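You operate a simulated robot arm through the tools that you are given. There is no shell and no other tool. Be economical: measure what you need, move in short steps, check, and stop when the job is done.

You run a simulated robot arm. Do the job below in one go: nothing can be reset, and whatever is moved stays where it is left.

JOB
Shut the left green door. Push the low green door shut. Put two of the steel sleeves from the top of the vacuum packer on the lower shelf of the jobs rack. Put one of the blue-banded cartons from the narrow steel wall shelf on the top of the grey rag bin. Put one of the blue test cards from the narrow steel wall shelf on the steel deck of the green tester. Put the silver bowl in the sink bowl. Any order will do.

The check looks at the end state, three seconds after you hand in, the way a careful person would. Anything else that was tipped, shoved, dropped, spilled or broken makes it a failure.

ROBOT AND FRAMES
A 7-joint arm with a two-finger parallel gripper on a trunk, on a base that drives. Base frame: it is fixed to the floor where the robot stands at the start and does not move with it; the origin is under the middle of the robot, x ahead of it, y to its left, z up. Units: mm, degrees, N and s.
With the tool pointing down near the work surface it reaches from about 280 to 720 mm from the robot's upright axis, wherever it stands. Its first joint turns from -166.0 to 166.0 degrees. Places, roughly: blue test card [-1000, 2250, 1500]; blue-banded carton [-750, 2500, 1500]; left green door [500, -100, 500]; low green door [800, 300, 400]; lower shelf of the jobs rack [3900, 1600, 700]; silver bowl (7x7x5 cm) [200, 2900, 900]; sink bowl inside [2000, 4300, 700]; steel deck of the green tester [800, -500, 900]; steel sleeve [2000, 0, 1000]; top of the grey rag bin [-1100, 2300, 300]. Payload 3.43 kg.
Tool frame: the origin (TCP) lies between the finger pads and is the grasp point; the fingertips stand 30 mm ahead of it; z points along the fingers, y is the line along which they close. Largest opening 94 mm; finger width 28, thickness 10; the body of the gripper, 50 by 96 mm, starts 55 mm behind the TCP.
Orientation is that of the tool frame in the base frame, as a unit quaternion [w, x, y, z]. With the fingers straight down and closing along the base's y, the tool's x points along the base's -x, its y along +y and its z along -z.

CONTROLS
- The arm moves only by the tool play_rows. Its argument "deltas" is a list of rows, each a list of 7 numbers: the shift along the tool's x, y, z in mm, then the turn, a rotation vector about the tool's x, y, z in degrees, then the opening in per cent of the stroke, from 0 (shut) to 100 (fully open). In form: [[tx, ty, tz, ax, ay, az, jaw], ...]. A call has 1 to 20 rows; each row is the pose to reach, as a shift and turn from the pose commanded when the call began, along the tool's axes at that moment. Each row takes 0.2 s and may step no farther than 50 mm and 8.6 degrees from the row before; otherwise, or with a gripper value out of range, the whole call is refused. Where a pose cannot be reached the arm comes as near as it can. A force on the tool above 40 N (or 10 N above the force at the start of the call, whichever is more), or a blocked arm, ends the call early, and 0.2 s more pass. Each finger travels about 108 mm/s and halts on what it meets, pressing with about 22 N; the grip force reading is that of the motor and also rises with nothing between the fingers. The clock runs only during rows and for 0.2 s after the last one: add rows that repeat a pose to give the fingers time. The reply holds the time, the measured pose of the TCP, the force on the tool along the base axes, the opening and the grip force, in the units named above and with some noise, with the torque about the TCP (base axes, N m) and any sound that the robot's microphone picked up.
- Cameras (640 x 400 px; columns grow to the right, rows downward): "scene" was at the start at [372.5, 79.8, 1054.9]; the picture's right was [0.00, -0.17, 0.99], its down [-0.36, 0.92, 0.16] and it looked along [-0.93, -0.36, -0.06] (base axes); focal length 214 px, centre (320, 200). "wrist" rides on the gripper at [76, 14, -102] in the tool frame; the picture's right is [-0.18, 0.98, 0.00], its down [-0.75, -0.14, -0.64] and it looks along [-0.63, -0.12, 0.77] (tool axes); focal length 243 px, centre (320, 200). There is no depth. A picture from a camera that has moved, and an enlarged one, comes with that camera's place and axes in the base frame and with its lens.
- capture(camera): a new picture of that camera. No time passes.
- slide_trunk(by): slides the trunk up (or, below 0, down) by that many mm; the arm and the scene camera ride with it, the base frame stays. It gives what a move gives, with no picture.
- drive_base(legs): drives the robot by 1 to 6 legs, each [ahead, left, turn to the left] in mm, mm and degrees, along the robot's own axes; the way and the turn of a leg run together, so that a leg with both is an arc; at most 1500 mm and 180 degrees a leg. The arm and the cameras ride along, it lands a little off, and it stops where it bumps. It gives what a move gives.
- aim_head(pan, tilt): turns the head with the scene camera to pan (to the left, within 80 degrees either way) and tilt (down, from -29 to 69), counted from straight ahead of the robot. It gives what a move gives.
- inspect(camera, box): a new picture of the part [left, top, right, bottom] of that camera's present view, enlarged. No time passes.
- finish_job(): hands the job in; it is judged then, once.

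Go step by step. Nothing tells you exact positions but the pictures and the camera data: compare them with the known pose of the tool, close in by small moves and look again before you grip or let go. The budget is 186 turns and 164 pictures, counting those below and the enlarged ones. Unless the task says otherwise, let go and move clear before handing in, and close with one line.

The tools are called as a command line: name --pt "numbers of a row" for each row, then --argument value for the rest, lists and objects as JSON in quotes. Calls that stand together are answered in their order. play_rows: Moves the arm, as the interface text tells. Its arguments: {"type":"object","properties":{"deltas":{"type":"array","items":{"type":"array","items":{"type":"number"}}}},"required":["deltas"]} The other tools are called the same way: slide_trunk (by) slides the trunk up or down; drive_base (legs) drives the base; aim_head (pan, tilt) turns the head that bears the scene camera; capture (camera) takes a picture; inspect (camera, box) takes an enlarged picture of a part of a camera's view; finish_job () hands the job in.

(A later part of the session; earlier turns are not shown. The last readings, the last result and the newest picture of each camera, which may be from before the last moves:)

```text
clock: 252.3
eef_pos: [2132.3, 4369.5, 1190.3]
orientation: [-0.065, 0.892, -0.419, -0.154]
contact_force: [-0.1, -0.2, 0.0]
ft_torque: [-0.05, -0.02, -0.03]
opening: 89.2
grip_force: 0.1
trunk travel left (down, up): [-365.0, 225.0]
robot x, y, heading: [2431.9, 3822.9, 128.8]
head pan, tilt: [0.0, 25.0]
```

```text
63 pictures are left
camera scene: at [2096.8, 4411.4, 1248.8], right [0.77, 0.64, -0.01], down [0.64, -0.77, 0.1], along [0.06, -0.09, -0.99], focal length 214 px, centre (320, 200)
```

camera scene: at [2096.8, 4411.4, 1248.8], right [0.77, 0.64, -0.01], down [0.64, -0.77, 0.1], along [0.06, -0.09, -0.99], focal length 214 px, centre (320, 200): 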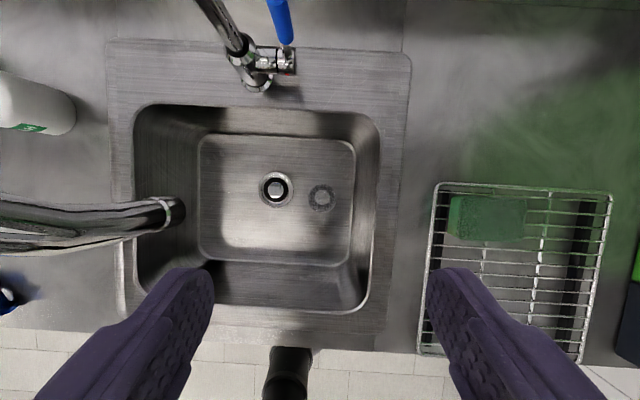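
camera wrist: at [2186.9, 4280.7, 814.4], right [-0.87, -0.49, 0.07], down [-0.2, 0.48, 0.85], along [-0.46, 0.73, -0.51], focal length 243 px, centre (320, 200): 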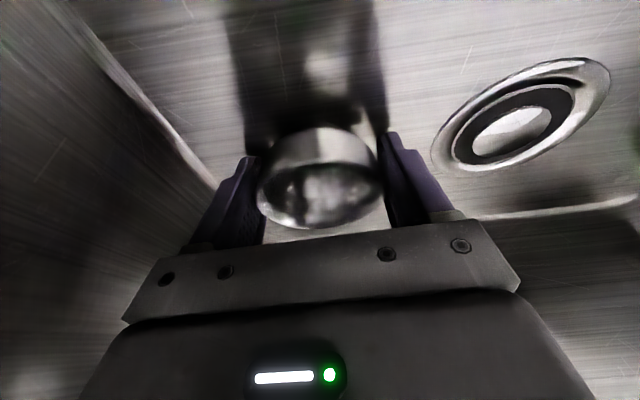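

The bowl stands in the sink. Now over to the wall shelf with cartons and cards: retract, back out and drive left along the aisle.

play_rows --pt "34 0 -12 0 0 0 95" --pt "67 0 -24 0 0 0 95" --pt "100 0 -36 0 0 0 95" --pt "134 0 -49 0 0 0 95"

drive_base --legs '[[-400, 0, 0], [0, 1400, 0], [0, 1400, 0], [0, 650, 0]]'

play_rows --pt "0 0 0 0 -8 0 95" --pt "0 0 0 0 -16 0 95" --pt "0 0 0 0 -24 0 95" --pt "0 0 0 0 -32 0 95" --pt "0 0 0 0 -40 0 95"

aim_head --pan 0 --tilt -25

capture --camera "scene"

```text
clock: 253.3
eef_pos: [2225.6, 4262.7, 1194.4]
orientation: [-0.065, 0.892, -0.42, -0.153]
contact_force: [0.1, 0.0, -0.9]
ft_torque: [0.05, -0.01, 0.01]
opening: 89.0
grip_force: 0.1
trunk travel left (down, up): [-365.0, 225.0]
robot x, y, heading: [2436.5, 3821.9, 128.6]
head pan, tilt: [0.0, 25.0]
```

```text
clock: 272.4
eef_pos: [-290.7, 1817.6, 1193.5]
orientation: [-0.065, 0.889, -0.426, -0.153]
contact_force: [-0.4, 0.0, 0.1]
ft_torque: [-0.02, 0.01, -0.03]
opening: 89.2
grip_force: 0.0
trunk travel left (down, up): [-365.0, 225.0]
robot x, y, heading: [-87.0, 1374.3, 127.8]
head pan, tilt: [0.0, 25.0]
```

```text
clock: 273.6
eef_pos: [-289.7, 1818.2, 1194.0]
orientation: [-0.207, 0.783, -0.378, -0.449]
contact_force: [-0.2, 0.0, 0.6]
ft_torque: [0.03, 0.0, 0.01]
opening: 89.3
grip_force: 0.1
trunk travel left (down, up): [-365.0, 225.0]
robot x, y, heading: [-84.0, 1378.7, 128.0]
head pan, tilt: [0.0, 25.0]
```

```text
clock: 274.8
eef_pos: [-290.1, 1818.4, 1194.2]
orientation: [-0.206, 0.784, -0.378, -0.447]
contact_force: [-0.3, 1.0, -0.3]
ft_torque: [-0.04, 0.0, 0.0]
opening: 89.3
grip_force: 0.1
trunk travel left (down, up): [-365.0, 225.0]
robot x, y, heading: [-89.1, 1374.2, 127.9]
head pan, tilt: [0.0, -25.0]
```

```text
62 pictures are left
camera scene: at [-304.8, 1838.1, 1348.1], right [0.78, 0.63, -0.01], down [0.06, -0.09, -0.99], along [-0.63, 0.77, -0.1], focal length 214 px, centre (320, 200)
```

scene: 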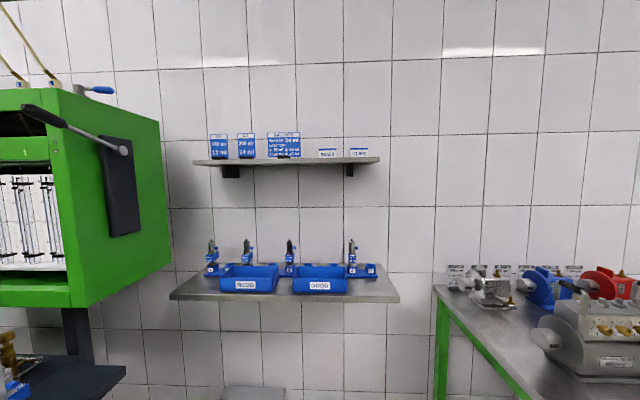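

inspect --camera "scene" --box '[180, 110, 400, 200]'

```text
2.91 times, centred on (290, 155) of scene
camera zoom: at [-304.8, 1838.1, 1348.1], right [0.78, 0.63, -0.01], down [0.06, -0.09, -0.99], along [-0.63, 0.77, -0.1], focal length 624 px, centre (407, 331)
```

zoom: 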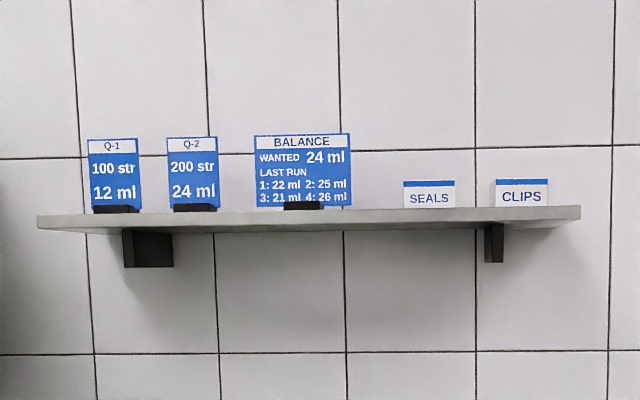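

The shelf holds cards Q-1/Q-2, a BALANCE board and two blue-banded cartons SEALS and CLIPS. I'll drive closer and raise up.

drive_base --legs '[[600, -110, 0]]'

slide_trunk --by 225

aim_head --pan 0 --tilt -5

capture --camera "scene"

capture --camera "wrist"

```text
clock: 278.2
eef_pos: [-576.9, 2371.8, 1191.8]
orientation: [-0.206, 0.784, -0.377, -0.448]
contact_force: [0.9, 0.1, 0.6]
ft_torque: [-0.01, -0.02, -0.03]
opening: 89.0
grip_force: 0.1
trunk travel left (down, up): [-365.0, 225.0]
robot x, y, heading: [-372.8, 1930.5, 128.1]
head pan, tilt: [0.0, -25.0]
```

```text
clock: 280.6
eef_pos: [-576.8, 2371.8, 1418.1]
orientation: [-0.208, 0.783, -0.378, -0.448]
contact_force: [-0.3, 0.0, -0.2]
ft_torque: [0.01, 0.0, 0.0]
opening: 89.2
grip_force: 0.0
trunk travel left (down, up): [-590.0, 0.0]
robot x, y, heading: [-372.6, 1928.2, 127.7]
head pan, tilt: [0.0, -25.0]
```

```text
clock: 281.4
eef_pos: [-575.9, 2371.1, 1418.9]
orientation: [-0.206, 0.785, -0.376, -0.448]
contact_force: [-0.2, 0.7, -0.1]
ft_torque: [-0.03, 0.0, 0.0]
opening: 89.1
grip_force: 0.1
trunk travel left (down, up): [-590.0, 0.0]
robot x, y, heading: [-371.1, 1926.4, 127.8]
head pan, tilt: [0.0, -5.0]
```

```text
60 pictures are left
camera scene: at [-592.0, 2390.4, 1540.9], right [0.78, 0.63, -0.01], down [0.26, -0.35, -0.9], along [-0.57, 0.7, -0.44], focal length 214 px, centre (320, 200)
```

scene: 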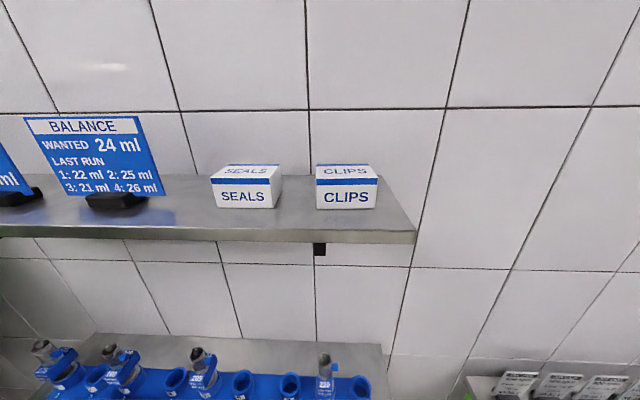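

```text
59 pictures are left
camera wrist: at [-508.7, 2263.1, 1405.3], right [-0.82, -0.54, 0.17], down [0.22, -0.03, 0.97], along [-0.52, 0.84, 0.15], focal length 243 px, centre (320, 200)
```

wrist: 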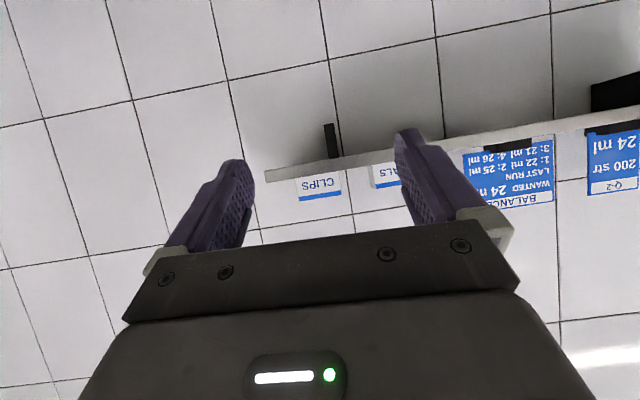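

play_rows --pt "0 0 0 0 7 0 100" --pt "0 0 0 0 14 0 100" --pt "0 0 0 0 20 0 100"

play_rows --pt "-46 -7 10 0 0 0 100" --pt "-92 -14 21 0 0 0 100" --pt "-138 -22 31 0 0 0 100" --pt "-185 -29 42 0 0 0 100"

aim_head --pan 0 --tilt 15

capture --camera "scene"

capture --camera "wrist"

```text
clock: 282.2
eef_pos: [-577.5, 2370.0, 1418.9]
orientation: [-0.138, 0.85, -0.409, -0.303]
contact_force: [0.3, 0.4, -0.1]
ft_torque: [-0.02, 0.0, 0.0]
opening: 94.0
grip_force: 0.0
trunk travel left (down, up): [-590.0, 0.0]
robot x, y, heading: [-373.2, 1927.8, 127.7]
head pan, tilt: [0.0, -5.0]
```

```text
clock: 283.2
eef_pos: [-660.5, 2525.2, 1500.2]
orientation: [-0.138, 0.849, -0.408, -0.304]
contact_force: [-0.2, 0.1, 0.2]
ft_torque: [-0.05, 0.01, 0.0]
opening: 94.1
grip_force: 0.0
trunk travel left (down, up): [-590.0, 0.0]
robot x, y, heading: [-372.7, 1929.3, 127.9]
head pan, tilt: [0.0, -5.0]
```

```text
clock: 284.1
eef_pos: [-660.1, 2522.4, 1500.3]
orientation: [-0.139, 0.849, -0.409, -0.305]
contact_force: [-0.6, -0.4, -0.6]
ft_torque: [0.03, 0.04, 0.02]
opening: 94.2
grip_force: 0.0
trunk travel left (down, up): [-590.0, 0.0]
robot x, y, heading: [-372.3, 1929.2, 127.8]
head pan, tilt: [0.0, 15.0]
```

```text
58 pictures are left
camera scene: at [-687.1, 2556.4, 1583.3], right [0.78, 0.63, -0.01], down [0.57, -0.71, -0.41], along [-0.27, 0.31, -0.91], focal length 214 px, centre (320, 200)
```

scene: 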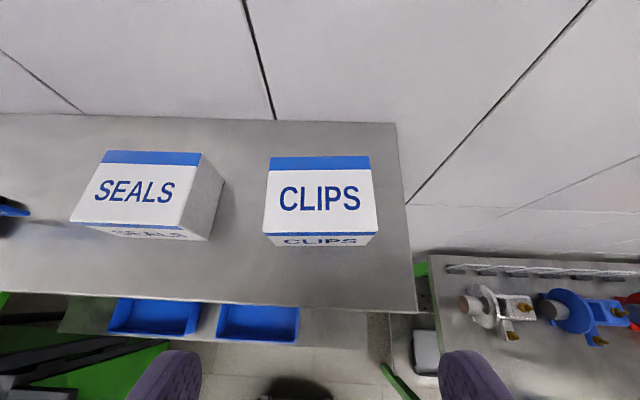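

```text
57 pictures are left
camera wrist: at [-592.7, 2417.2, 1532.2], right [-0.85, -0.51, 0.13], down [0.01, 0.24, 0.97], along [-0.52, 0.83, -0.2], focal length 243 px, centre (320, 200)
```

wrist: 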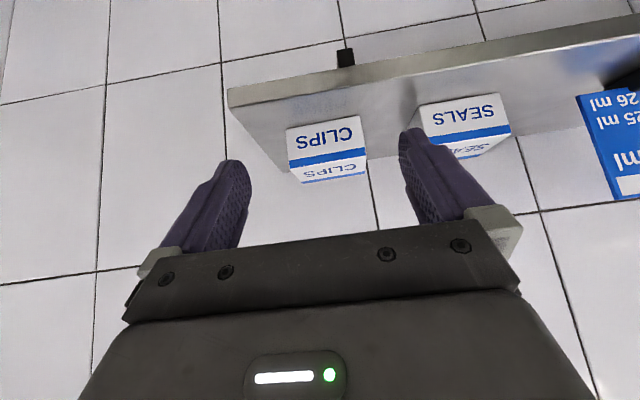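

play_rows --pt "-10 1 22 0 0 0 86" --pt "-20 1 45 0 0 0 86" --pt "-30 1 67 0 0 0 86"

capture --camera "wrist"

aim_head --pan 0 --tilt 35

capture --camera "scene"

```text
clock: 284.9
eef_pos: [-703.3, 2571.6, 1467.6]
orientation: [-0.138, 0.85, -0.408, -0.304]
contact_force: [-0.7, 0.5, -0.5]
ft_torque: [0.02, 0.0, 0.01]
opening: 80.7
grip_force: 0.0
trunk travel left (down, up): [-590.0, 0.0]
robot x, y, heading: [-369.2, 1932.2, 128.1]
head pan, tilt: [0.0, 15.0]
```

```text
56 pictures are left
camera wrist: at [-637.9, 2467.8, 1498.6], right [-0.85, -0.51, 0.13], down [0.01, 0.24, 0.97], along [-0.52, 0.83, -0.2], focal length 243 px, centre (320, 200)
```

wrist: 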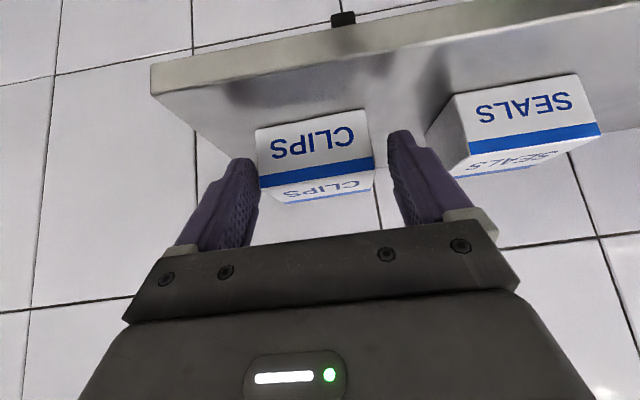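

```text
clock: 285.7
eef_pos: [-703.7, 2572.1, 1468.6]
orientation: [-0.138, 0.849, -0.408, -0.305]
contact_force: [0.4, 0.1, 1.3]
ft_torque: [-0.01, -0.02, -0.03]
opening: 80.9
grip_force: 0.0
trunk travel left (down, up): [-590.0, 0.0]
robot x, y, heading: [-371.0, 1927.2, 127.9]
head pan, tilt: [0.0, 35.0]
```

```text
55 pictures are left
camera scene: at [-713.4, 2583.8, 1534.4], right [0.78, 0.63, -0.01], down [0.63, -0.78, -0.07], along [-0.06, 0.05, -1.0], focal length 214 px, centre (320, 200)
```

scene: 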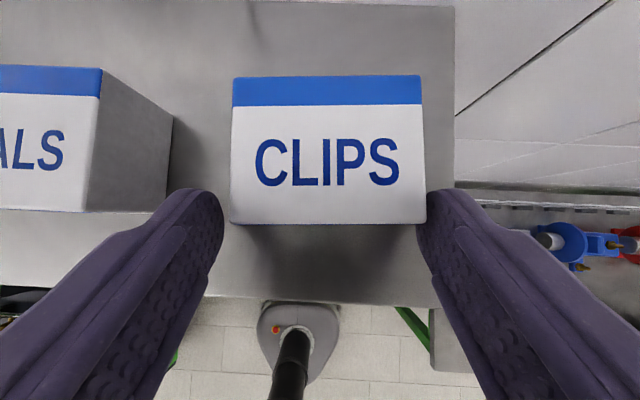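

play_rows --pt "0 -3 0 0 0 0 92" --pt "-4 -3 11 0 0 0 92" --pt "-8.6 -3 22.4 0 0 0 92" --pt "-8.6 -3 22.4 0 0 0 70" --pt "-8.6 -3 22.4 0 0 0 60" --pt "-8.6 -3 22.4 0 0 0 60"

capture --camera "scene"

capture --camera "wrist"

```text
clock: 287.1
eef_pos: [-714.2, 2590.5, 1457.6]
orientation: [-0.139, 0.849, -0.408, -0.305]
contact_force: [0.4, -0.4, -0.4]
ft_torque: [-0.01, -0.03, -0.02]
opening: 73.8
grip_force: 21.8
trunk travel left (down, up): [-590.0, 0.0]
robot x, y, heading: [-370.7, 1928.0, 127.8]
head pan, tilt: [0.0, 35.0]
```

```text
54 pictures are left
camera scene: at [-724.7, 2602.1, 1524.0], right [0.78, 0.63, -0.01], down [0.63, -0.78, -0.07], along [-0.06, 0.05, -1.0], focal length 214 px, centre (320, 200)
```

scene: 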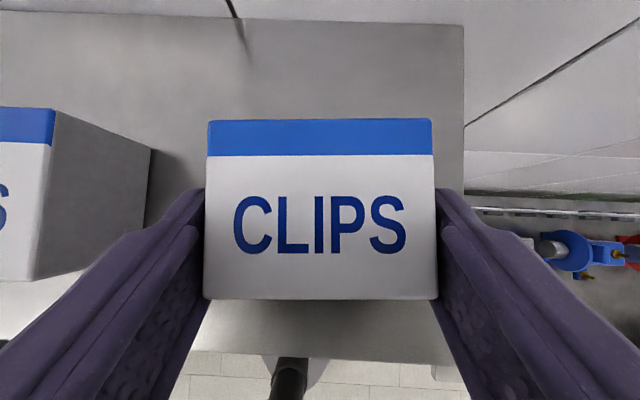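

```text
53 pictures are left
camera wrist: at [-647.8, 2485.0, 1489.0], right [-0.85, -0.51, 0.13], down [0.01, 0.24, 0.97], along [-0.52, 0.83, -0.2], focal length 243 px, centre (320, 200)
```

wrist: 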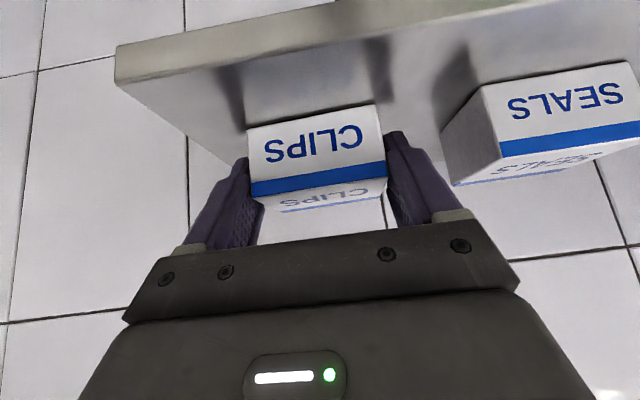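

play_rows --pt "-11 0 -13 0 0 0 60" --pt "-32 0 -38 0 0 0 60" --pt "2 0 -67 0 0 0 60" --pt "37 0 -96 0 0 0 60" --pt "72 0 -125 0 0 0 60" --pt "106 0 -154 0 0 0 60"

drive_base --legs '[[-350, 330, 0]]'

slide_trunk --by -400

aim_head --pan 0 --tilt -10

capture --camera "scene"

```text
clock: 288.5
eef_pos: [-599.6, 2445.2, 1508.4]
orientation: [-0.138, 0.85, -0.407, -0.306]
contact_force: [1.4, -0.4, -1.1]
ft_torque: [-0.02, 0.01, -0.01]
opening: 73.7
grip_force: 22.0
trunk travel left (down, up): [-590.0, 0.0]
robot x, y, heading: [-370.1, 1927.5, 127.7]
head pan, tilt: [0.0, 35.0]
```

```text
clock: 291.4
eef_pos: [-641.5, 1963.1, 1508.4]
orientation: [-0.139, 0.849, -0.41, -0.304]
contact_force: [0.1, -0.4, -1.3]
ft_torque: [0.01, -0.02, -0.04]
opening: 73.7
grip_force: 21.8
trunk travel left (down, up): [-590.0, 0.0]
robot x, y, heading: [-415.6, 1442.7, 127.8]
head pan, tilt: [0.0, 35.0]
```

```text
clock: 295.2
eef_pos: [-641.5, 1963.3, 1107.8]
orientation: [-0.139, 0.848, -0.41, -0.304]
contact_force: [-0.9, 1.0, -1.3]
ft_torque: [-0.05, -0.02, 0.02]
opening: 74.0
grip_force: 22.6
trunk travel left (down, up): [-190.0, 400.0]
robot x, y, heading: [-416.0, 1441.7, 127.4]
head pan, tilt: [0.0, 35.0]
```

```text
clock: 296.4
eef_pos: [-640.9, 1964.3, 1108.3]
orientation: [-0.139, 0.848, -0.41, -0.305]
contact_force: [0.4, 0.5, -0.8]
ft_torque: [-0.03, 0.02, 0.0]
opening: 73.7
grip_force: 21.4
trunk travel left (down, up): [-190.0, 400.0]
robot x, y, heading: [-414.9, 1439.9, 127.7]
head pan, tilt: [0.0, -10.0]
```

```text
52 pictures are left
camera scene: at [-684.1, 2017.2, 1222.8], right [0.78, 0.63, -0.01], down [0.4, -0.52, -0.76], along [-0.48, 0.58, -0.66], focal length 214 px, centre (320, 200)
```

scene: 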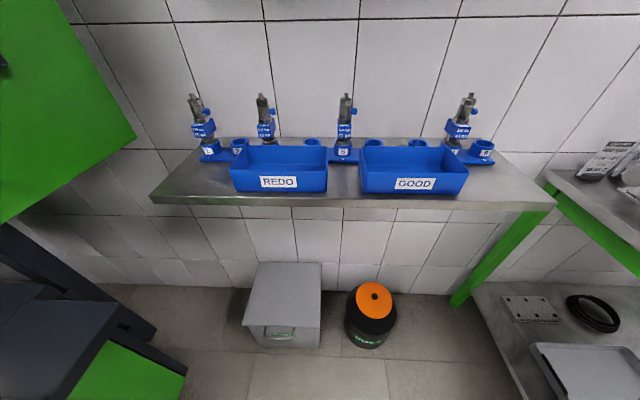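

The rag bin's lid (z≈300) is under the lower shelf. I'll drive partly in, lower the arm in front of the shelf, then check reach.

drive_base --legs '[[220, 37, 0]]'

slide_trunk --by -190

play_rows --pt "31 0 36 0 0 0 60" --pt "61 0 73 0 0 0 60" --pt "92 0 109 0 0 0 60" --pt "122 0 146 0 0 0 60" --pt "153 0 182 0 0 0 60" --pt "184 0 219 0 0 0 60" --pt "214 0 255 0 0 0 60" --pt "245 0 292 0 0 0 60" --pt "275 0 328 0 0 0 60"

aim_head --pan 0 --tilt -20

capture --camera "scene"

```text
clock: 298.1
eef_pos: [-809.5, 2118.2, 1108.3]
orientation: [-0.139, 0.849, -0.41, -0.304]
contact_force: [0.1, 0.3, -1.5]
ft_torque: [-0.03, -0.02, -0.01]
opening: 73.6
grip_force: 22.1
trunk travel left (down, up): [-190.0, 400.0]
robot x, y, heading: [-581.3, 1596.7, 127.4]
head pan, tilt: [0.0, -10.0]
```

```text
clock: 300.1
eef_pos: [-809.9, 2117.6, 918.9]
orientation: [-0.138, 0.849, -0.409, -0.304]
contact_force: [1.0, -1.0, -1.3]
ft_torque: [0.02, 0.01, 0.0]
opening: 73.6
grip_force: 21.8
trunk travel left (down, up): [0.0, 590.0]
robot x, y, heading: [-581.7, 1600.0, 127.5]
head pan, tilt: [0.0, -10.0]
```

```text
clock: 302.1
eef_pos: [-807.3, 2109.2, 494.0]
orientation: [-0.139, 0.849, -0.409, -0.305]
contact_force: [0.2, -0.1, -0.9]
ft_torque: [0.0, 0.01, 0.0]
opening: 73.5
grip_force: 22.2
trunk travel left (down, up): [0.0, 590.0]
robot x, y, heading: [-580.6, 1595.6, 127.8]
head pan, tilt: [0.0, -10.0]
```

```text
clock: 302.9
eef_pos: [-806.4, 2109.4, 494.5]
orientation: [-0.139, 0.849, -0.408, -0.305]
contact_force: [0.3, -0.2, -0.5]
ft_torque: [-0.03, -0.01, -0.02]
opening: 73.8
grip_force: 22.2
trunk travel left (down, up): [0.0, 590.0]
robot x, y, heading: [-585.2, 1593.1, 127.5]
head pan, tilt: [0.0, -20.0]
```

```text
51 pictures are left
camera scene: at [-853.7, 2167.7, 623.9], right [0.78, 0.63, -0.01], down [0.31, -0.41, -0.86], along [-0.54, 0.66, -0.51], focal length 214 px, centre (320, 200)
```

scene: 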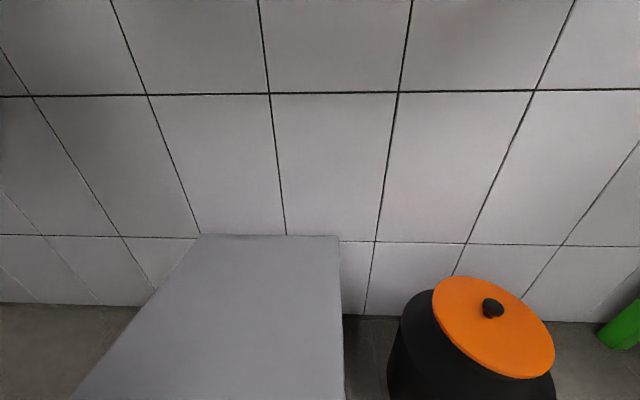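

drive_base --legs '[[200, 0, 0]]'

aim_head --pan 0 --tilt 10

capture --camera "scene"

```text
clock: 304.4
eef_pos: [-933.0, 2262.3, 494.0]
orientation: [-0.137, 0.85, -0.406, -0.305]
contact_force: [-0.1, 0.4, -1.5]
ft_torque: [0.0, -0.04, -0.01]
opening: 73.7
grip_force: 22.1
trunk travel left (down, up): [0.0, 590.0]
robot x, y, heading: [-703.7, 1751.4, 128.1]
head pan, tilt: [0.0, -20.0]
```

```text
clock: 305.4
eef_pos: [-933.2, 2263.5, 495.0]
orientation: [-0.138, 0.85, -0.407, -0.305]
contact_force: [0.3, -0.2, -1.1]
ft_torque: [-0.01, -0.02, 0.0]
opening: 73.8
grip_force: 21.4
trunk travel left (down, up): [0.0, 590.0]
robot x, y, heading: [-701.0, 1749.9, 128.6]
head pan, tilt: [0.0, 10.0]
```

```text
50 pictures are left
camera scene: at [-964.5, 2301.6, 582.1], right [0.77, 0.63, -0.01], down [0.55, -0.68, -0.49], along [-0.32, 0.37, -0.87], focal length 214 px, centre (320, 200)
```

scene: 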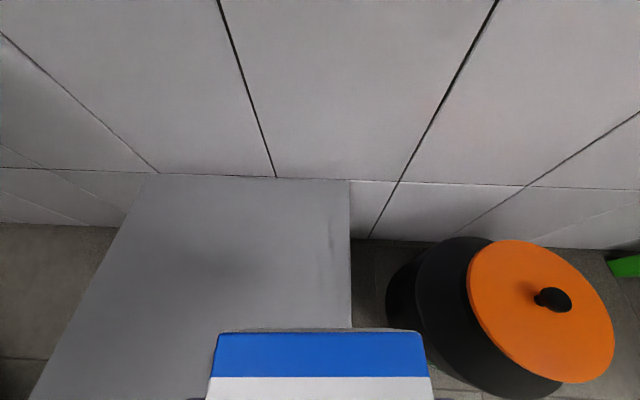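

play_rows --pt "-12 30 10 0 0 0 60" --pt "-24 60 20 0 0 0 60" --pt "-36 90 30 0 0 0 60" --pt "-47 120 39 0 0 0 60" --pt "-21 120 70 0 0 0 60" --pt "5 120 101 0 0 0 60" --pt "28 120 128 0 0 0 60"

capture --camera "scene"

capture --camera "wrist"

```text
clock: 307.0
eef_pos: [-1061.8, 2231.9, 378.2]
orientation: [-0.137, 0.851, -0.405, -0.305]
contact_force: [0.1, -0.1, -0.9]
ft_torque: [-0.03, 0.0, -0.01]
opening: 73.7
grip_force: 22.0
trunk travel left (down, up): [0.0, 590.0]
robot x, y, heading: [-702.7, 1753.4, 127.9]
head pan, tilt: [0.0, 10.0]
```

```text
49 pictures are left
camera scene: at [-1093.6, 2270.5, 465.9], right [0.77, 0.63, -0.01], down [0.55, -0.68, -0.49], along [-0.32, 0.37, -0.87], focal length 214 px, centre (320, 200)
```

scene: 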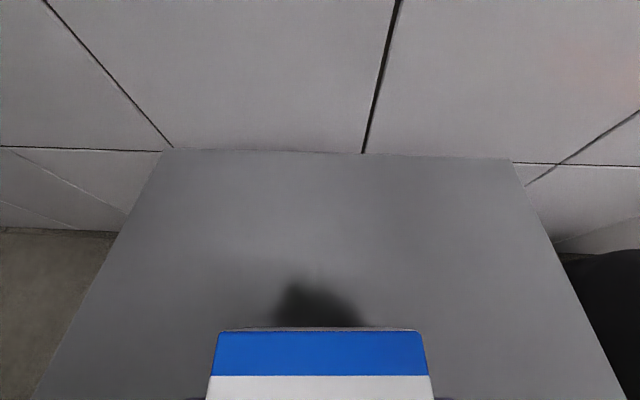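

```text
48 pictures are left
camera wrist: at [-994.6, 2127.2, 409.4], right [-0.85, -0.51, 0.13], down [0.01, 0.24, 0.97], along [-0.53, 0.83, -0.2], focal length 243 px, centre (320, 200)
```

wrist: 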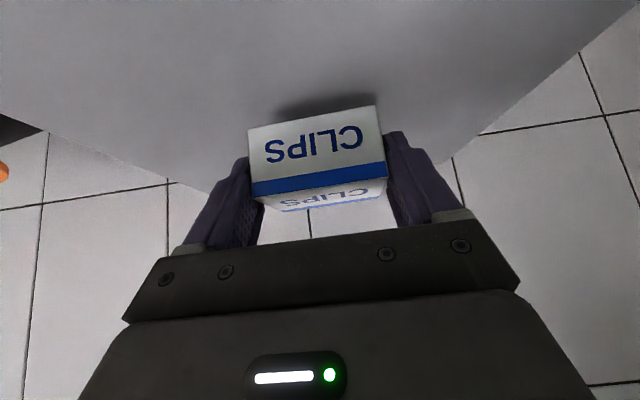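

Well centred over the lid. Lower gently to contact.

play_rows --pt "5.1 0 6.1 0 0 0 60" --pt "7.7 0 9.2 0 0 0 60" --pt "9 0 10.7 0 0 0 60" --pt "10.3 0 12.3 0 0 0 60" --pt "11.6 0 13.8 0 0 0 60" --pt "12.9 0 15.3 0 0 0 60" --pt "14.1 0 16.9 0 0 0 60"

capture --camera "wrist"

```text
clock: 308.6
eef_pos: [-1065.4, 2232.2, 360.4]
orientation: [-0.139, 0.85, -0.405, -0.307]
contact_force: [-1.0, -1.5, 27.5]
ft_torque: [-0.17, 0.1, 0.07]
opening: 74.1
grip_force: 22.3
trunk travel left (down, up): [0.0, 590.0]
robot x, y, heading: [-700.8, 1751.1, 128.2]
head pan, tilt: [0.0, 10.0]
```

```text
47 pictures are left
camera wrist: at [-997.5, 2127.1, 390.9], right [-0.85, -0.51, 0.13], down [0.01, 0.23, 0.97], along [-0.53, 0.83, -0.19], focal length 243 px, centre (320, 200)
```

wrist: 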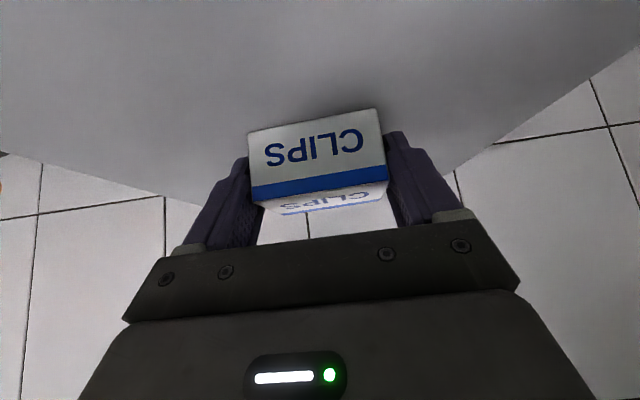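

play_rows --pt "-1.3 0 -1.5 0 0 0 60" --pt "-1.3 0 -1.5 0 0 0 85" --pt "-1.3 0 -1.5 0 0 0 100" --pt "-1.3 0 -1.5 0 0 0 100" --pt "-1.3 0 -25 0 0 0 100" --pt "-1.3 0 -70 0 0 0 100" --pt "-1.3 0 -118 0 0 0 100" --pt "-1.3 0 -160 0 0 0 100"

capture --camera "wrist"

```text
clock: 310.4
eef_pos: [-1000.4, 2156.8, 484.0]
orientation: [-0.137, 0.85, -0.407, -0.304]
contact_force: [0.3, 0.7, -0.1]
ft_torque: [0.01, 0.0, 0.0]
opening: 93.8
grip_force: 0.0
trunk travel left (down, up): [0.0, 590.0]
robot x, y, heading: [-701.2, 1748.6, 128.3]
head pan, tilt: [0.0, 10.0]
```

```text
46 pictures are left
camera wrist: at [-933.4, 2051.5, 515.0], right [-0.85, -0.51, 0.13], down [0.01, 0.24, 0.97], along [-0.53, 0.83, -0.2], focal length 243 px, centre (320, 200)
```

wrist: 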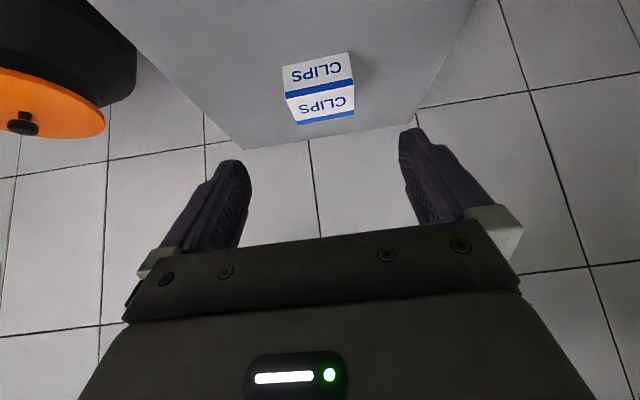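

Carton placed on the bin. Now the card: back out, raise everything and return to the upper shelf in front of Q-2.

drive_base --legs '[[-320, -70, 0]]'

play_rows --pt "-31 0 -36 0 0 0 100" --pt "-61 0 -73 0 0 0 100" --pt "-92 0 -109 0 0 0 100" --pt "-122 0 -146 0 0 0 100" --pt "-153 0 -182 0 0 0 100" --pt "-184 0 -219 0 0 0 100" --pt "-214 0 -255 0 0 0 100" --pt "-245 0 -292 0 0 0 100" --pt "-275 0 -328 0 0 0 100"

play_rows --pt "0 0 0 0 -8 0 100" --pt "0 0 0 0 -16 0 100" --pt "0 0 0 0 -20 0 100"

slide_trunk --by 400

slide_trunk --by 190

drive_base --legs '[[180, 0, 0]]'

aim_head --pan 0 --tilt -10

capture --camera "scene"

```text
clock: 312.6
eef_pos: [-748.9, 1950.3, 483.0]
orientation: [-0.137, 0.851, -0.406, -0.305]
contact_force: [1.2, 0.0, -0.8]
ft_torque: [-0.04, -0.01, -0.02]
opening: 94.1
grip_force: 0.1
trunk travel left (down, up): [0.0, 590.0]
robot x, y, heading: [-449.4, 1543.8, 128.2]
head pan, tilt: [0.0, 10.0]
```

```text
clock: 314.6
eef_pos: [-748.8, 1959.3, 910.4]
orientation: [-0.137, 0.851, -0.406, -0.303]
contact_force: [-0.1, 0.6, 0.5]
ft_torque: [-0.01, -0.01, 0.02]
opening: 93.9
grip_force: 0.1
trunk travel left (down, up): [0.0, 590.0]
robot x, y, heading: [-452.9, 1543.5, 128.1]
head pan, tilt: [0.0, 10.0]
```

```text
clock: 315.4
eef_pos: [-750.4, 1960.5, 912.0]
orientation: [-0.206, 0.785, -0.375, -0.449]
contact_force: [0.1, -0.3, 0.0]
ft_torque: [0.01, 0.01, 0.0]
opening: 93.9
grip_force: 0.1
trunk travel left (down, up): [0.0, 590.0]
robot x, y, heading: [-450.6, 1545.1, 128.3]
head pan, tilt: [0.0, 10.0]
```

```text
clock: 319.2
eef_pos: [-750.1, 1959.0, 1310.0]
orientation: [-0.206, 0.784, -0.376, -0.449]
contact_force: [1.1, 0.6, 0.5]
ft_torque: [-0.01, 0.0, 0.02]
opening: 94.1
grip_force: 0.1
trunk travel left (down, up): [-400.0, 190.0]
robot x, y, heading: [-449.4, 1543.6, 128.1]
head pan, tilt: [0.0, 10.0]
```

```text
clock: 321.3
eef_pos: [-749.3, 1960.3, 1500.8]
orientation: [-0.205, 0.785, -0.375, -0.448]
contact_force: [0.8, -0.2, 0.0]
ft_torque: [0.01, -0.01, 0.01]
opening: 94.2
grip_force: 0.1
trunk travel left (down, up): [-590.0, 0.0]
robot x, y, heading: [-451.2, 1547.7, 128.2]
head pan, tilt: [0.0, 10.0]
```

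```text
clock: 322.7
eef_pos: [-857.3, 2098.5, 1499.1]
orientation: [-0.207, 0.784, -0.378, -0.447]
contact_force: [-0.2, 1.4, 0.9]
ft_torque: [-0.01, 0.02, 0.02]
opening: 93.8
grip_force: 0.1
trunk travel left (down, up): [-590.0, 0.0]
robot x, y, heading: [-560.7, 1685.5, 128.0]
head pan, tilt: [0.0, 10.0]
```

```text
clock: 323.6
eef_pos: [-855.2, 2097.1, 1499.7]
orientation: [-0.208, 0.784, -0.378, -0.447]
contact_force: [-0.1, -0.7, 0.1]
ft_torque: [-0.01, 0.02, 0.02]
opening: 94.3
grip_force: 0.1
trunk travel left (down, up): [-590.0, 0.0]
robot x, y, heading: [-560.0, 1682.3, 127.9]
head pan, tilt: [0.0, -10.0]
```

```text
45 pictures are left
camera scene: at [-871.3, 2117.7, 1631.7], right [0.78, 0.63, -0.01], down [0.22, -0.29, -0.93], along [-0.59, 0.72, -0.36], focal length 214 px, centre (320, 200)
```

scene: 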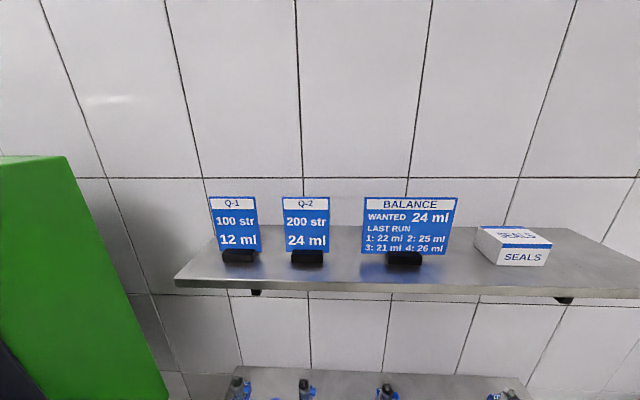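

play_rows --pt "-15 5 40 0 0 0 100" --pt "-31 10 81 0 0 0 100" --pt "-46 16 122 0 0 0 100" --pt "-62 21 162 0 0 0 100" --pt "-77 26 203 0 0 0 100"

aim_head --pan 0 --tilt 20

capture --camera "scene"

capture --camera "wrist"

```text
clock: 324.8
eef_pos: [-1010.8, 2248.8, 1464.5]
orientation: [-0.206, 0.784, -0.377, -0.447]
contact_force: [0.1, 0.7, -0.3]
ft_torque: [-0.03, -0.02, -0.01]
opening: 93.9
grip_force: 0.0
trunk travel left (down, up): [-590.0, 0.0]
robot x, y, heading: [-560.0, 1684.7, 127.9]
head pan, tilt: [0.0, -10.0]
```

```text
clock: 325.7
eef_pos: [-1009.9, 2248.5, 1465.5]
orientation: [-0.207, 0.784, -0.377, -0.448]
contact_force: [-0.9, -0.3, 0.3]
ft_torque: [0.02, 0.03, 0.0]
opening: 94.1
grip_force: 0.0
trunk travel left (down, up): [-590.0, 0.0]
robot x, y, heading: [-556.2, 1681.9, 127.9]
head pan, tilt: [0.0, 20.0]
```

```text
44 pictures are left
camera scene: at [-1015.2, 2254.1, 1550.8], right [0.78, 0.63, -0.01], down [0.48, -0.61, -0.63], along [-0.41, 0.48, -0.78], focal length 214 px, centre (320, 200)
```

scene: 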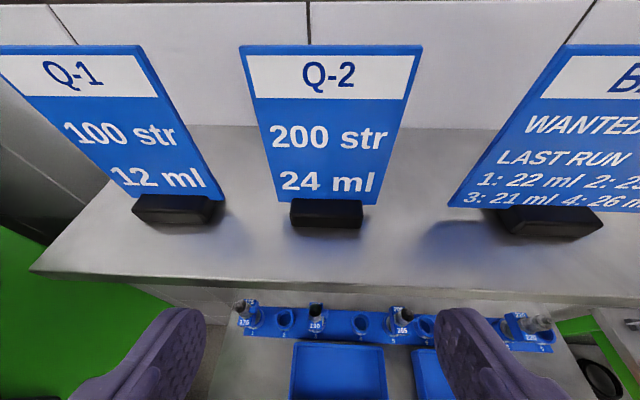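

```text
43 pictures are left
camera wrist: at [-941.1, 2139.5, 1452.5], right [-0.82, -0.54, 0.17], down [0.22, -0.03, 0.97], along [-0.53, 0.84, 0.15], focal length 243 px, centre (320, 200)
```

wrist: 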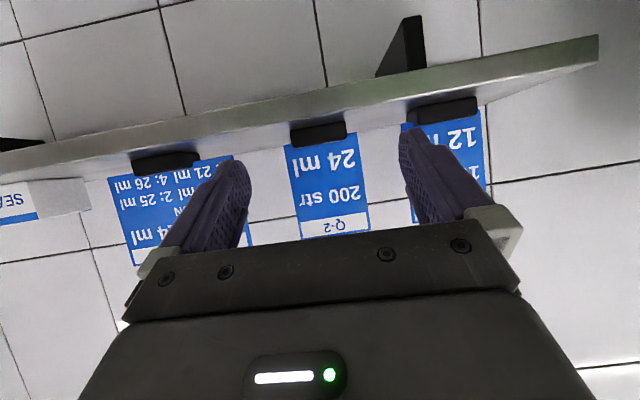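

play_rows --pt "-20 -2 20 0 0 0 100" --pt "-40 -2 40 0 0 0 100" --pt "-55 -2 52 0 0 0 100"

aim_head --pan 0 --tilt 45

capture --camera "scene"

capture --camera "wrist"

```text
clock: 326.5
eef_pos: [-1054.6, 2306.2, 1485.3]
orientation: [-0.206, 0.784, -0.377, -0.447]
contact_force: [0.4, 0.0, 0.4]
ft_torque: [-0.03, -0.02, 0.0]
opening: 94.0
grip_force: 0.1
trunk travel left (down, up): [-590.0, 0.0]
robot x, y, heading: [-559.7, 1681.2, 127.7]
head pan, tilt: [0.0, 20.0]
```

```text
clock: 327.4
eef_pos: [-1055.1, 2306.0, 1486.1]
orientation: [-0.208, 0.783, -0.378, -0.448]
contact_force: [0.7, 0.0, -0.2]
ft_torque: [0.01, -0.01, 0.01]
opening: 94.2
grip_force: 0.1
trunk travel left (down, up): [-590.0, 0.0]
robot x, y, heading: [-560.8, 1683.8, 127.7]
head pan, tilt: [0.0, 45.0]
```

```text
42 pictures are left
camera scene: at [-1041.8, 2289.5, 1543.7], right [0.78, 0.63, -0.01], down [0.61, -0.76, -0.24], along [-0.16, 0.18, -0.97], focal length 214 px, centre (320, 200)
```

scene: 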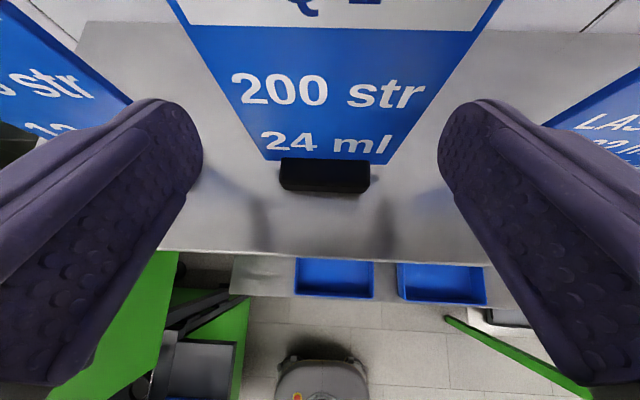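

```text
41 pictures are left
camera wrist: at [-986.4, 2198.4, 1472.5], right [-0.82, -0.54, 0.17], down [0.22, -0.03, 0.97], along [-0.53, 0.84, 0.15], focal length 243 px, centre (320, 200)
```

wrist: 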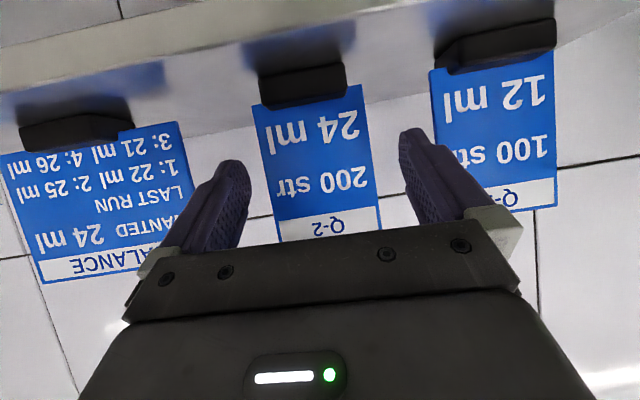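

play_rows --pt "-2 -1.5 12 0 0 0 100" --pt "-4 -1.5 25 0 0 0 100" --pt "-4 -1.5 25 0 0 0 90"

capture --camera "scene"

capture --camera "wrist"

```text
clock: 328.2
eef_pos: [-1070.3, 2325.6, 1476.2]
orientation: [-0.207, 0.784, -0.377, -0.448]
contact_force: [0.0, 0.1, 0.5]
ft_torque: [0.0, 0.01, 0.01]
opening: 84.8
grip_force: 0.0
trunk travel left (down, up): [-590.0, 0.0]
robot x, y, heading: [-561.2, 1685.4, 128.0]
head pan, tilt: [0.0, 45.0]
```

```text
40 pictures are left
camera scene: at [-1056.9, 2309.0, 1534.0], right [0.78, 0.63, -0.01], down [0.61, -0.76, -0.24], along [-0.16, 0.18, -0.97], focal length 214 px, centre (320, 200)
```

scene: 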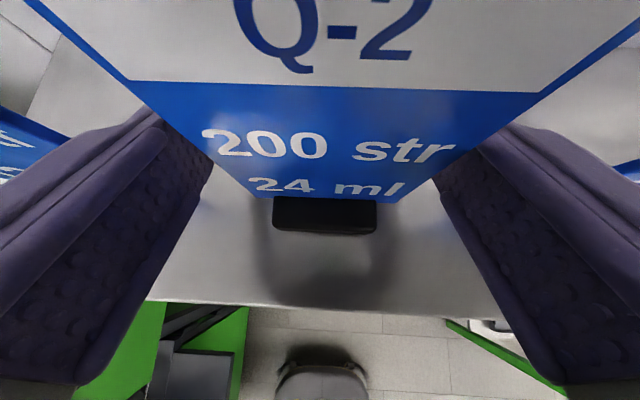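

```text
39 pictures are left
camera wrist: at [-1001.6, 2218.0, 1462.8], right [-0.82, -0.54, 0.17], down [0.22, -0.03, 0.97], along [-0.53, 0.84, 0.15], focal length 243 px, centre (320, 200)
```

wrist: 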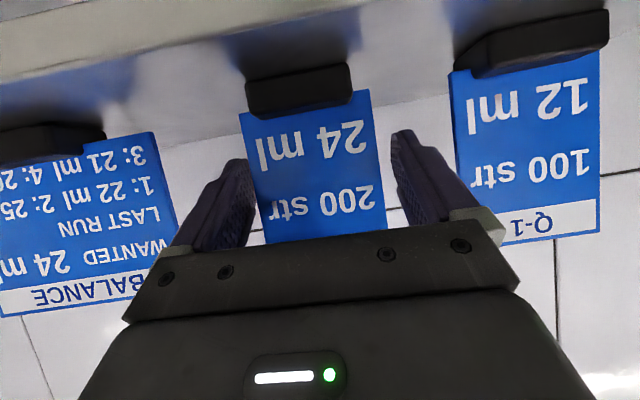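

play_rows --pt "0 -3 0 0 0 0 90" --pt "0 -3.5 0 0 0 0 82" --pt "0 -3.5 0 0 0 0 72" --pt "0 -3.5 0 0 0 0 62" --pt "0 -3.5 0 0 0 0 55" --pt "0 -3.5 0 0 0 0 55"

capture --camera "wrist"

capture --camera "scene"

```text
clock: 329.6
eef_pos: [-1066.2, 2326.8, 1474.9]
orientation: [-0.206, 0.784, -0.377, -0.448]
contact_force: [-0.5, -0.2, 2.5]
ft_torque: [0.0, -0.01, -0.02]
opening: 73.6
grip_force: 21.7
trunk travel left (down, up): [-590.0, 0.0]
robot x, y, heading: [-558.1, 1685.2, 128.1]
head pan, tilt: [0.0, 45.0]
```

```text
38 pictures are left
camera wrist: at [-998.3, 2219.7, 1461.7], right [-0.82, -0.54, 0.17], down [0.22, -0.03, 0.97], along [-0.53, 0.84, 0.15], focal length 243 px, centre (320, 200)
```

wrist: 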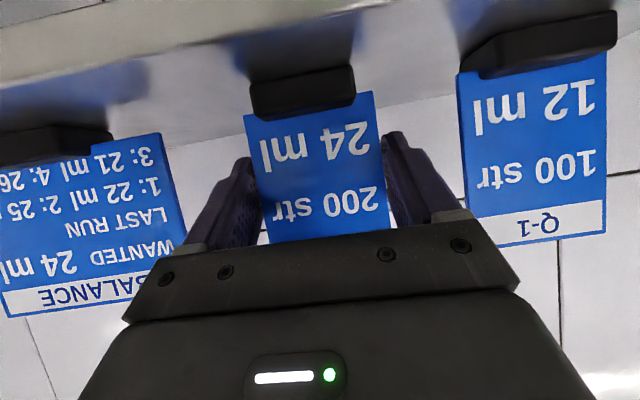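

```text
37 pictures are left
camera scene: at [-1053.7, 2310.8, 1532.9], right [0.78, 0.63, -0.01], down [0.61, -0.76, -0.24], along [-0.16, 0.18, -0.97], focal length 214 px, centre (320, 200)
```

scene: 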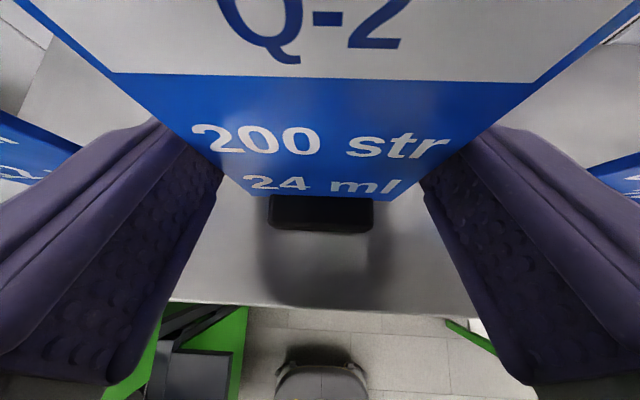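

play_rows --pt "-9 0 -5 0 0 0 50" --pt "-17 0 -10 0 0 0 50" --pt "-35 0 -20 0 0 0 50"

capture --camera "wrist"

```text
clock: 330.4
eef_pos: [-1066.6, 2327.2, 1514.4]
orientation: [-0.206, 0.784, -0.378, -0.448]
contact_force: [0.7, -0.5, -0.8]
ft_torque: [-0.03, -0.02, 0.06]
opening: 73.6
grip_force: 21.9
trunk travel left (down, up): [-590.0, 0.0]
robot x, y, heading: [-558.0, 1680.2, 127.9]
head pan, tilt: [0.0, 45.0]
```

```text
36 pictures are left
camera wrist: at [-998.0, 2218.8, 1501.8], right [-0.82, -0.54, 0.17], down [0.22, -0.03, 0.97], along [-0.53, 0.84, 0.15], focal length 243 px, centre (320, 200)
```

wrist: 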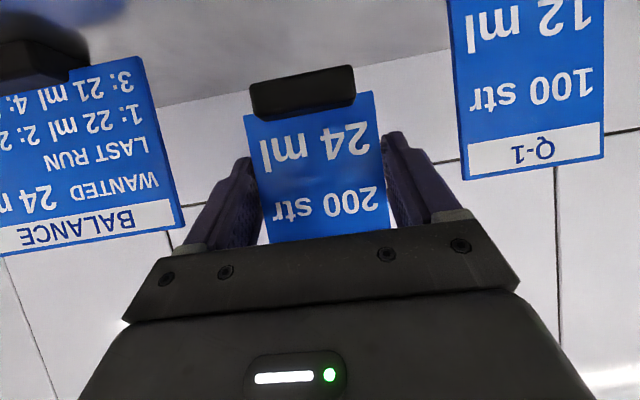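

Card held with its foot. Retract, back away across the aisle and turn round to the green tester bench.

play_rows --pt "20 0 -35 0 0 0 50" --pt "40 0 -69 0 0 0 50" --pt "60 0 -104 0 0 0 50" --pt "80 0 -139 0 0 0 50" --pt "100 0 -173 0 0 0 50" --pt "115 0 -199 0 0 0 50"

drive_base --legs '[[-1325, 0, 0], [0, -190, 0], [0, 0, 180], [280, 0, 0]]'

aim_head --pan 0 --tilt -10

capture --camera "scene"

```text
clock: 331.8
eef_pos: [-918.5, 2144.9, 1519.2]
orientation: [-0.206, 0.784, -0.376, -0.449]
contact_force: [0.1, 0.1, -0.1]
ft_torque: [0.01, -0.03, 0.01]
opening: 73.5
grip_force: 22.4
trunk travel left (down, up): [-590.0, 0.0]
robot x, y, heading: [-557.7, 1682.7, 128.0]
head pan, tilt: [0.0, 45.0]
```

```text
clock: 348.7
eef_pos: [949.4, -2.5, 1519.8]
orientation: [0.443, 0.393, 0.777, -0.215]
contact_force: [-0.1, 0.5, -0.6]
ft_torque: [-0.02, 0.02, -0.01]
opening: 73.1
grip_force: 22.4
trunk travel left (down, up): [-590.0, 0.0]
robot x, y, heading: [607.6, 475.5, -54.3]
head pan, tilt: [0.0, 45.0]
```

```text
clock: 349.9
eef_pos: [949.0, -1.7, 1519.6]
orientation: [0.444, 0.393, 0.776, -0.216]
contact_force: [0.3, 0.7, -0.8]
ft_torque: [0.0, -0.02, 0.02]
opening: 70.8
grip_force: 21.6
trunk travel left (down, up): [-590.0, 0.0]
robot x, y, heading: [609.6, 475.5, -54.2]
head pan, tilt: [0.0, -10.0]
```

```text
35 pictures are left
camera scene: at [960.8, -22.8, 1650.0], right [-0.8, -0.6, -0.01], down [-0.2, 0.29, -0.93], along [0.56, -0.75, -0.36], focal length 214 px, centre (320, 200)
```

scene: 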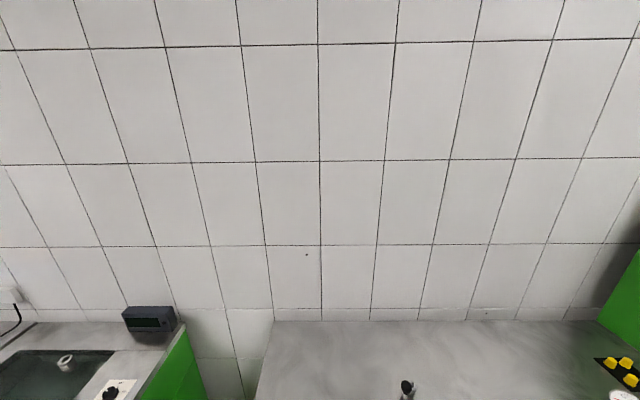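

capture --camera "wrist"

aim_head --pan 0 --tilt 15

capture --camera "scene"

```text
34 pictures are left
camera wrist: at [883.5, 109.3, 1506.5], right [0.84, 0.51, 0.17], down [-0.22, 0.04, 0.97], along [0.49, -0.86, 0.15], focal length 243 px, centre (320, 200)
```

wrist: 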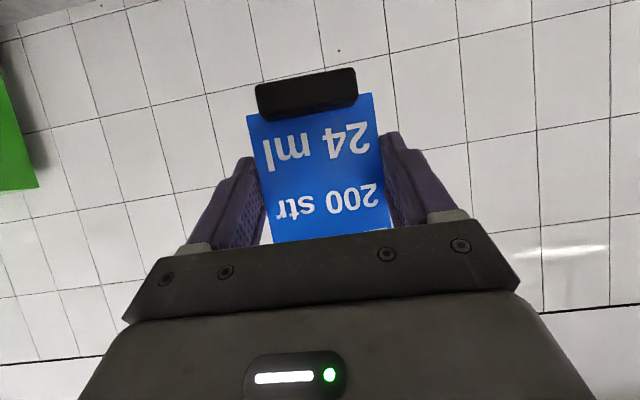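

```text
clock: 350.8
eef_pos: [949.8, -1.8, 1520.1]
orientation: [0.443, 0.394, 0.776, -0.217]
contact_force: [0.7, 0.2, -0.2]
ft_torque: [0.01, 0.01, 0.01]
opening: 70.7
grip_force: 22.3
trunk travel left (down, up): [-590.0, 0.0]
robot x, y, heading: [611.5, 477.6, -54.3]
head pan, tilt: [0.0, 15.0]
```

```text
33 pictures are left
camera scene: at [953.9, -12.6, 1611.6], right [-0.8, -0.6, -0.01], down [-0.42, 0.58, -0.7], along [0.42, -0.55, -0.72], focal length 214 px, centre (320, 200)
```

scene: 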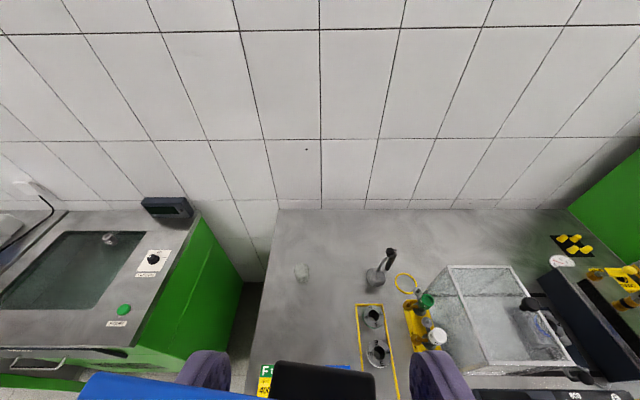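

aim_head --pan 0 --tilt 45

capture --camera "scene"

```text
clock: 351.8
eef_pos: [949.6, -0.5, 1519.6]
orientation: [0.443, 0.393, 0.776, -0.216]
contact_force: [0.2, 0.4, -0.2]
ft_torque: [-0.02, 0.0, -0.01]
opening: 70.6
grip_force: 21.7
trunk travel left (down, up): [-590.0, 0.0]
robot x, y, heading: [609.6, 478.1, -54.4]
head pan, tilt: [0.0, 45.0]
```

```text
32 pictures are left
camera scene: at [933.7, 15.2, 1577.6], right [-0.8, -0.6, -0.01], down [-0.58, 0.78, -0.24], along [0.16, -0.19, -0.97], focal length 214 px, centre (320, 200)
```

scene: 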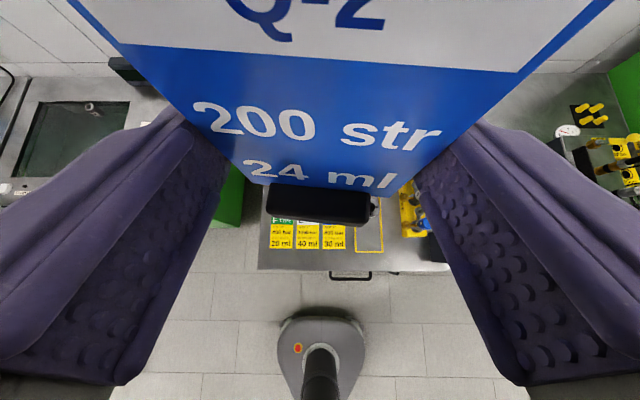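

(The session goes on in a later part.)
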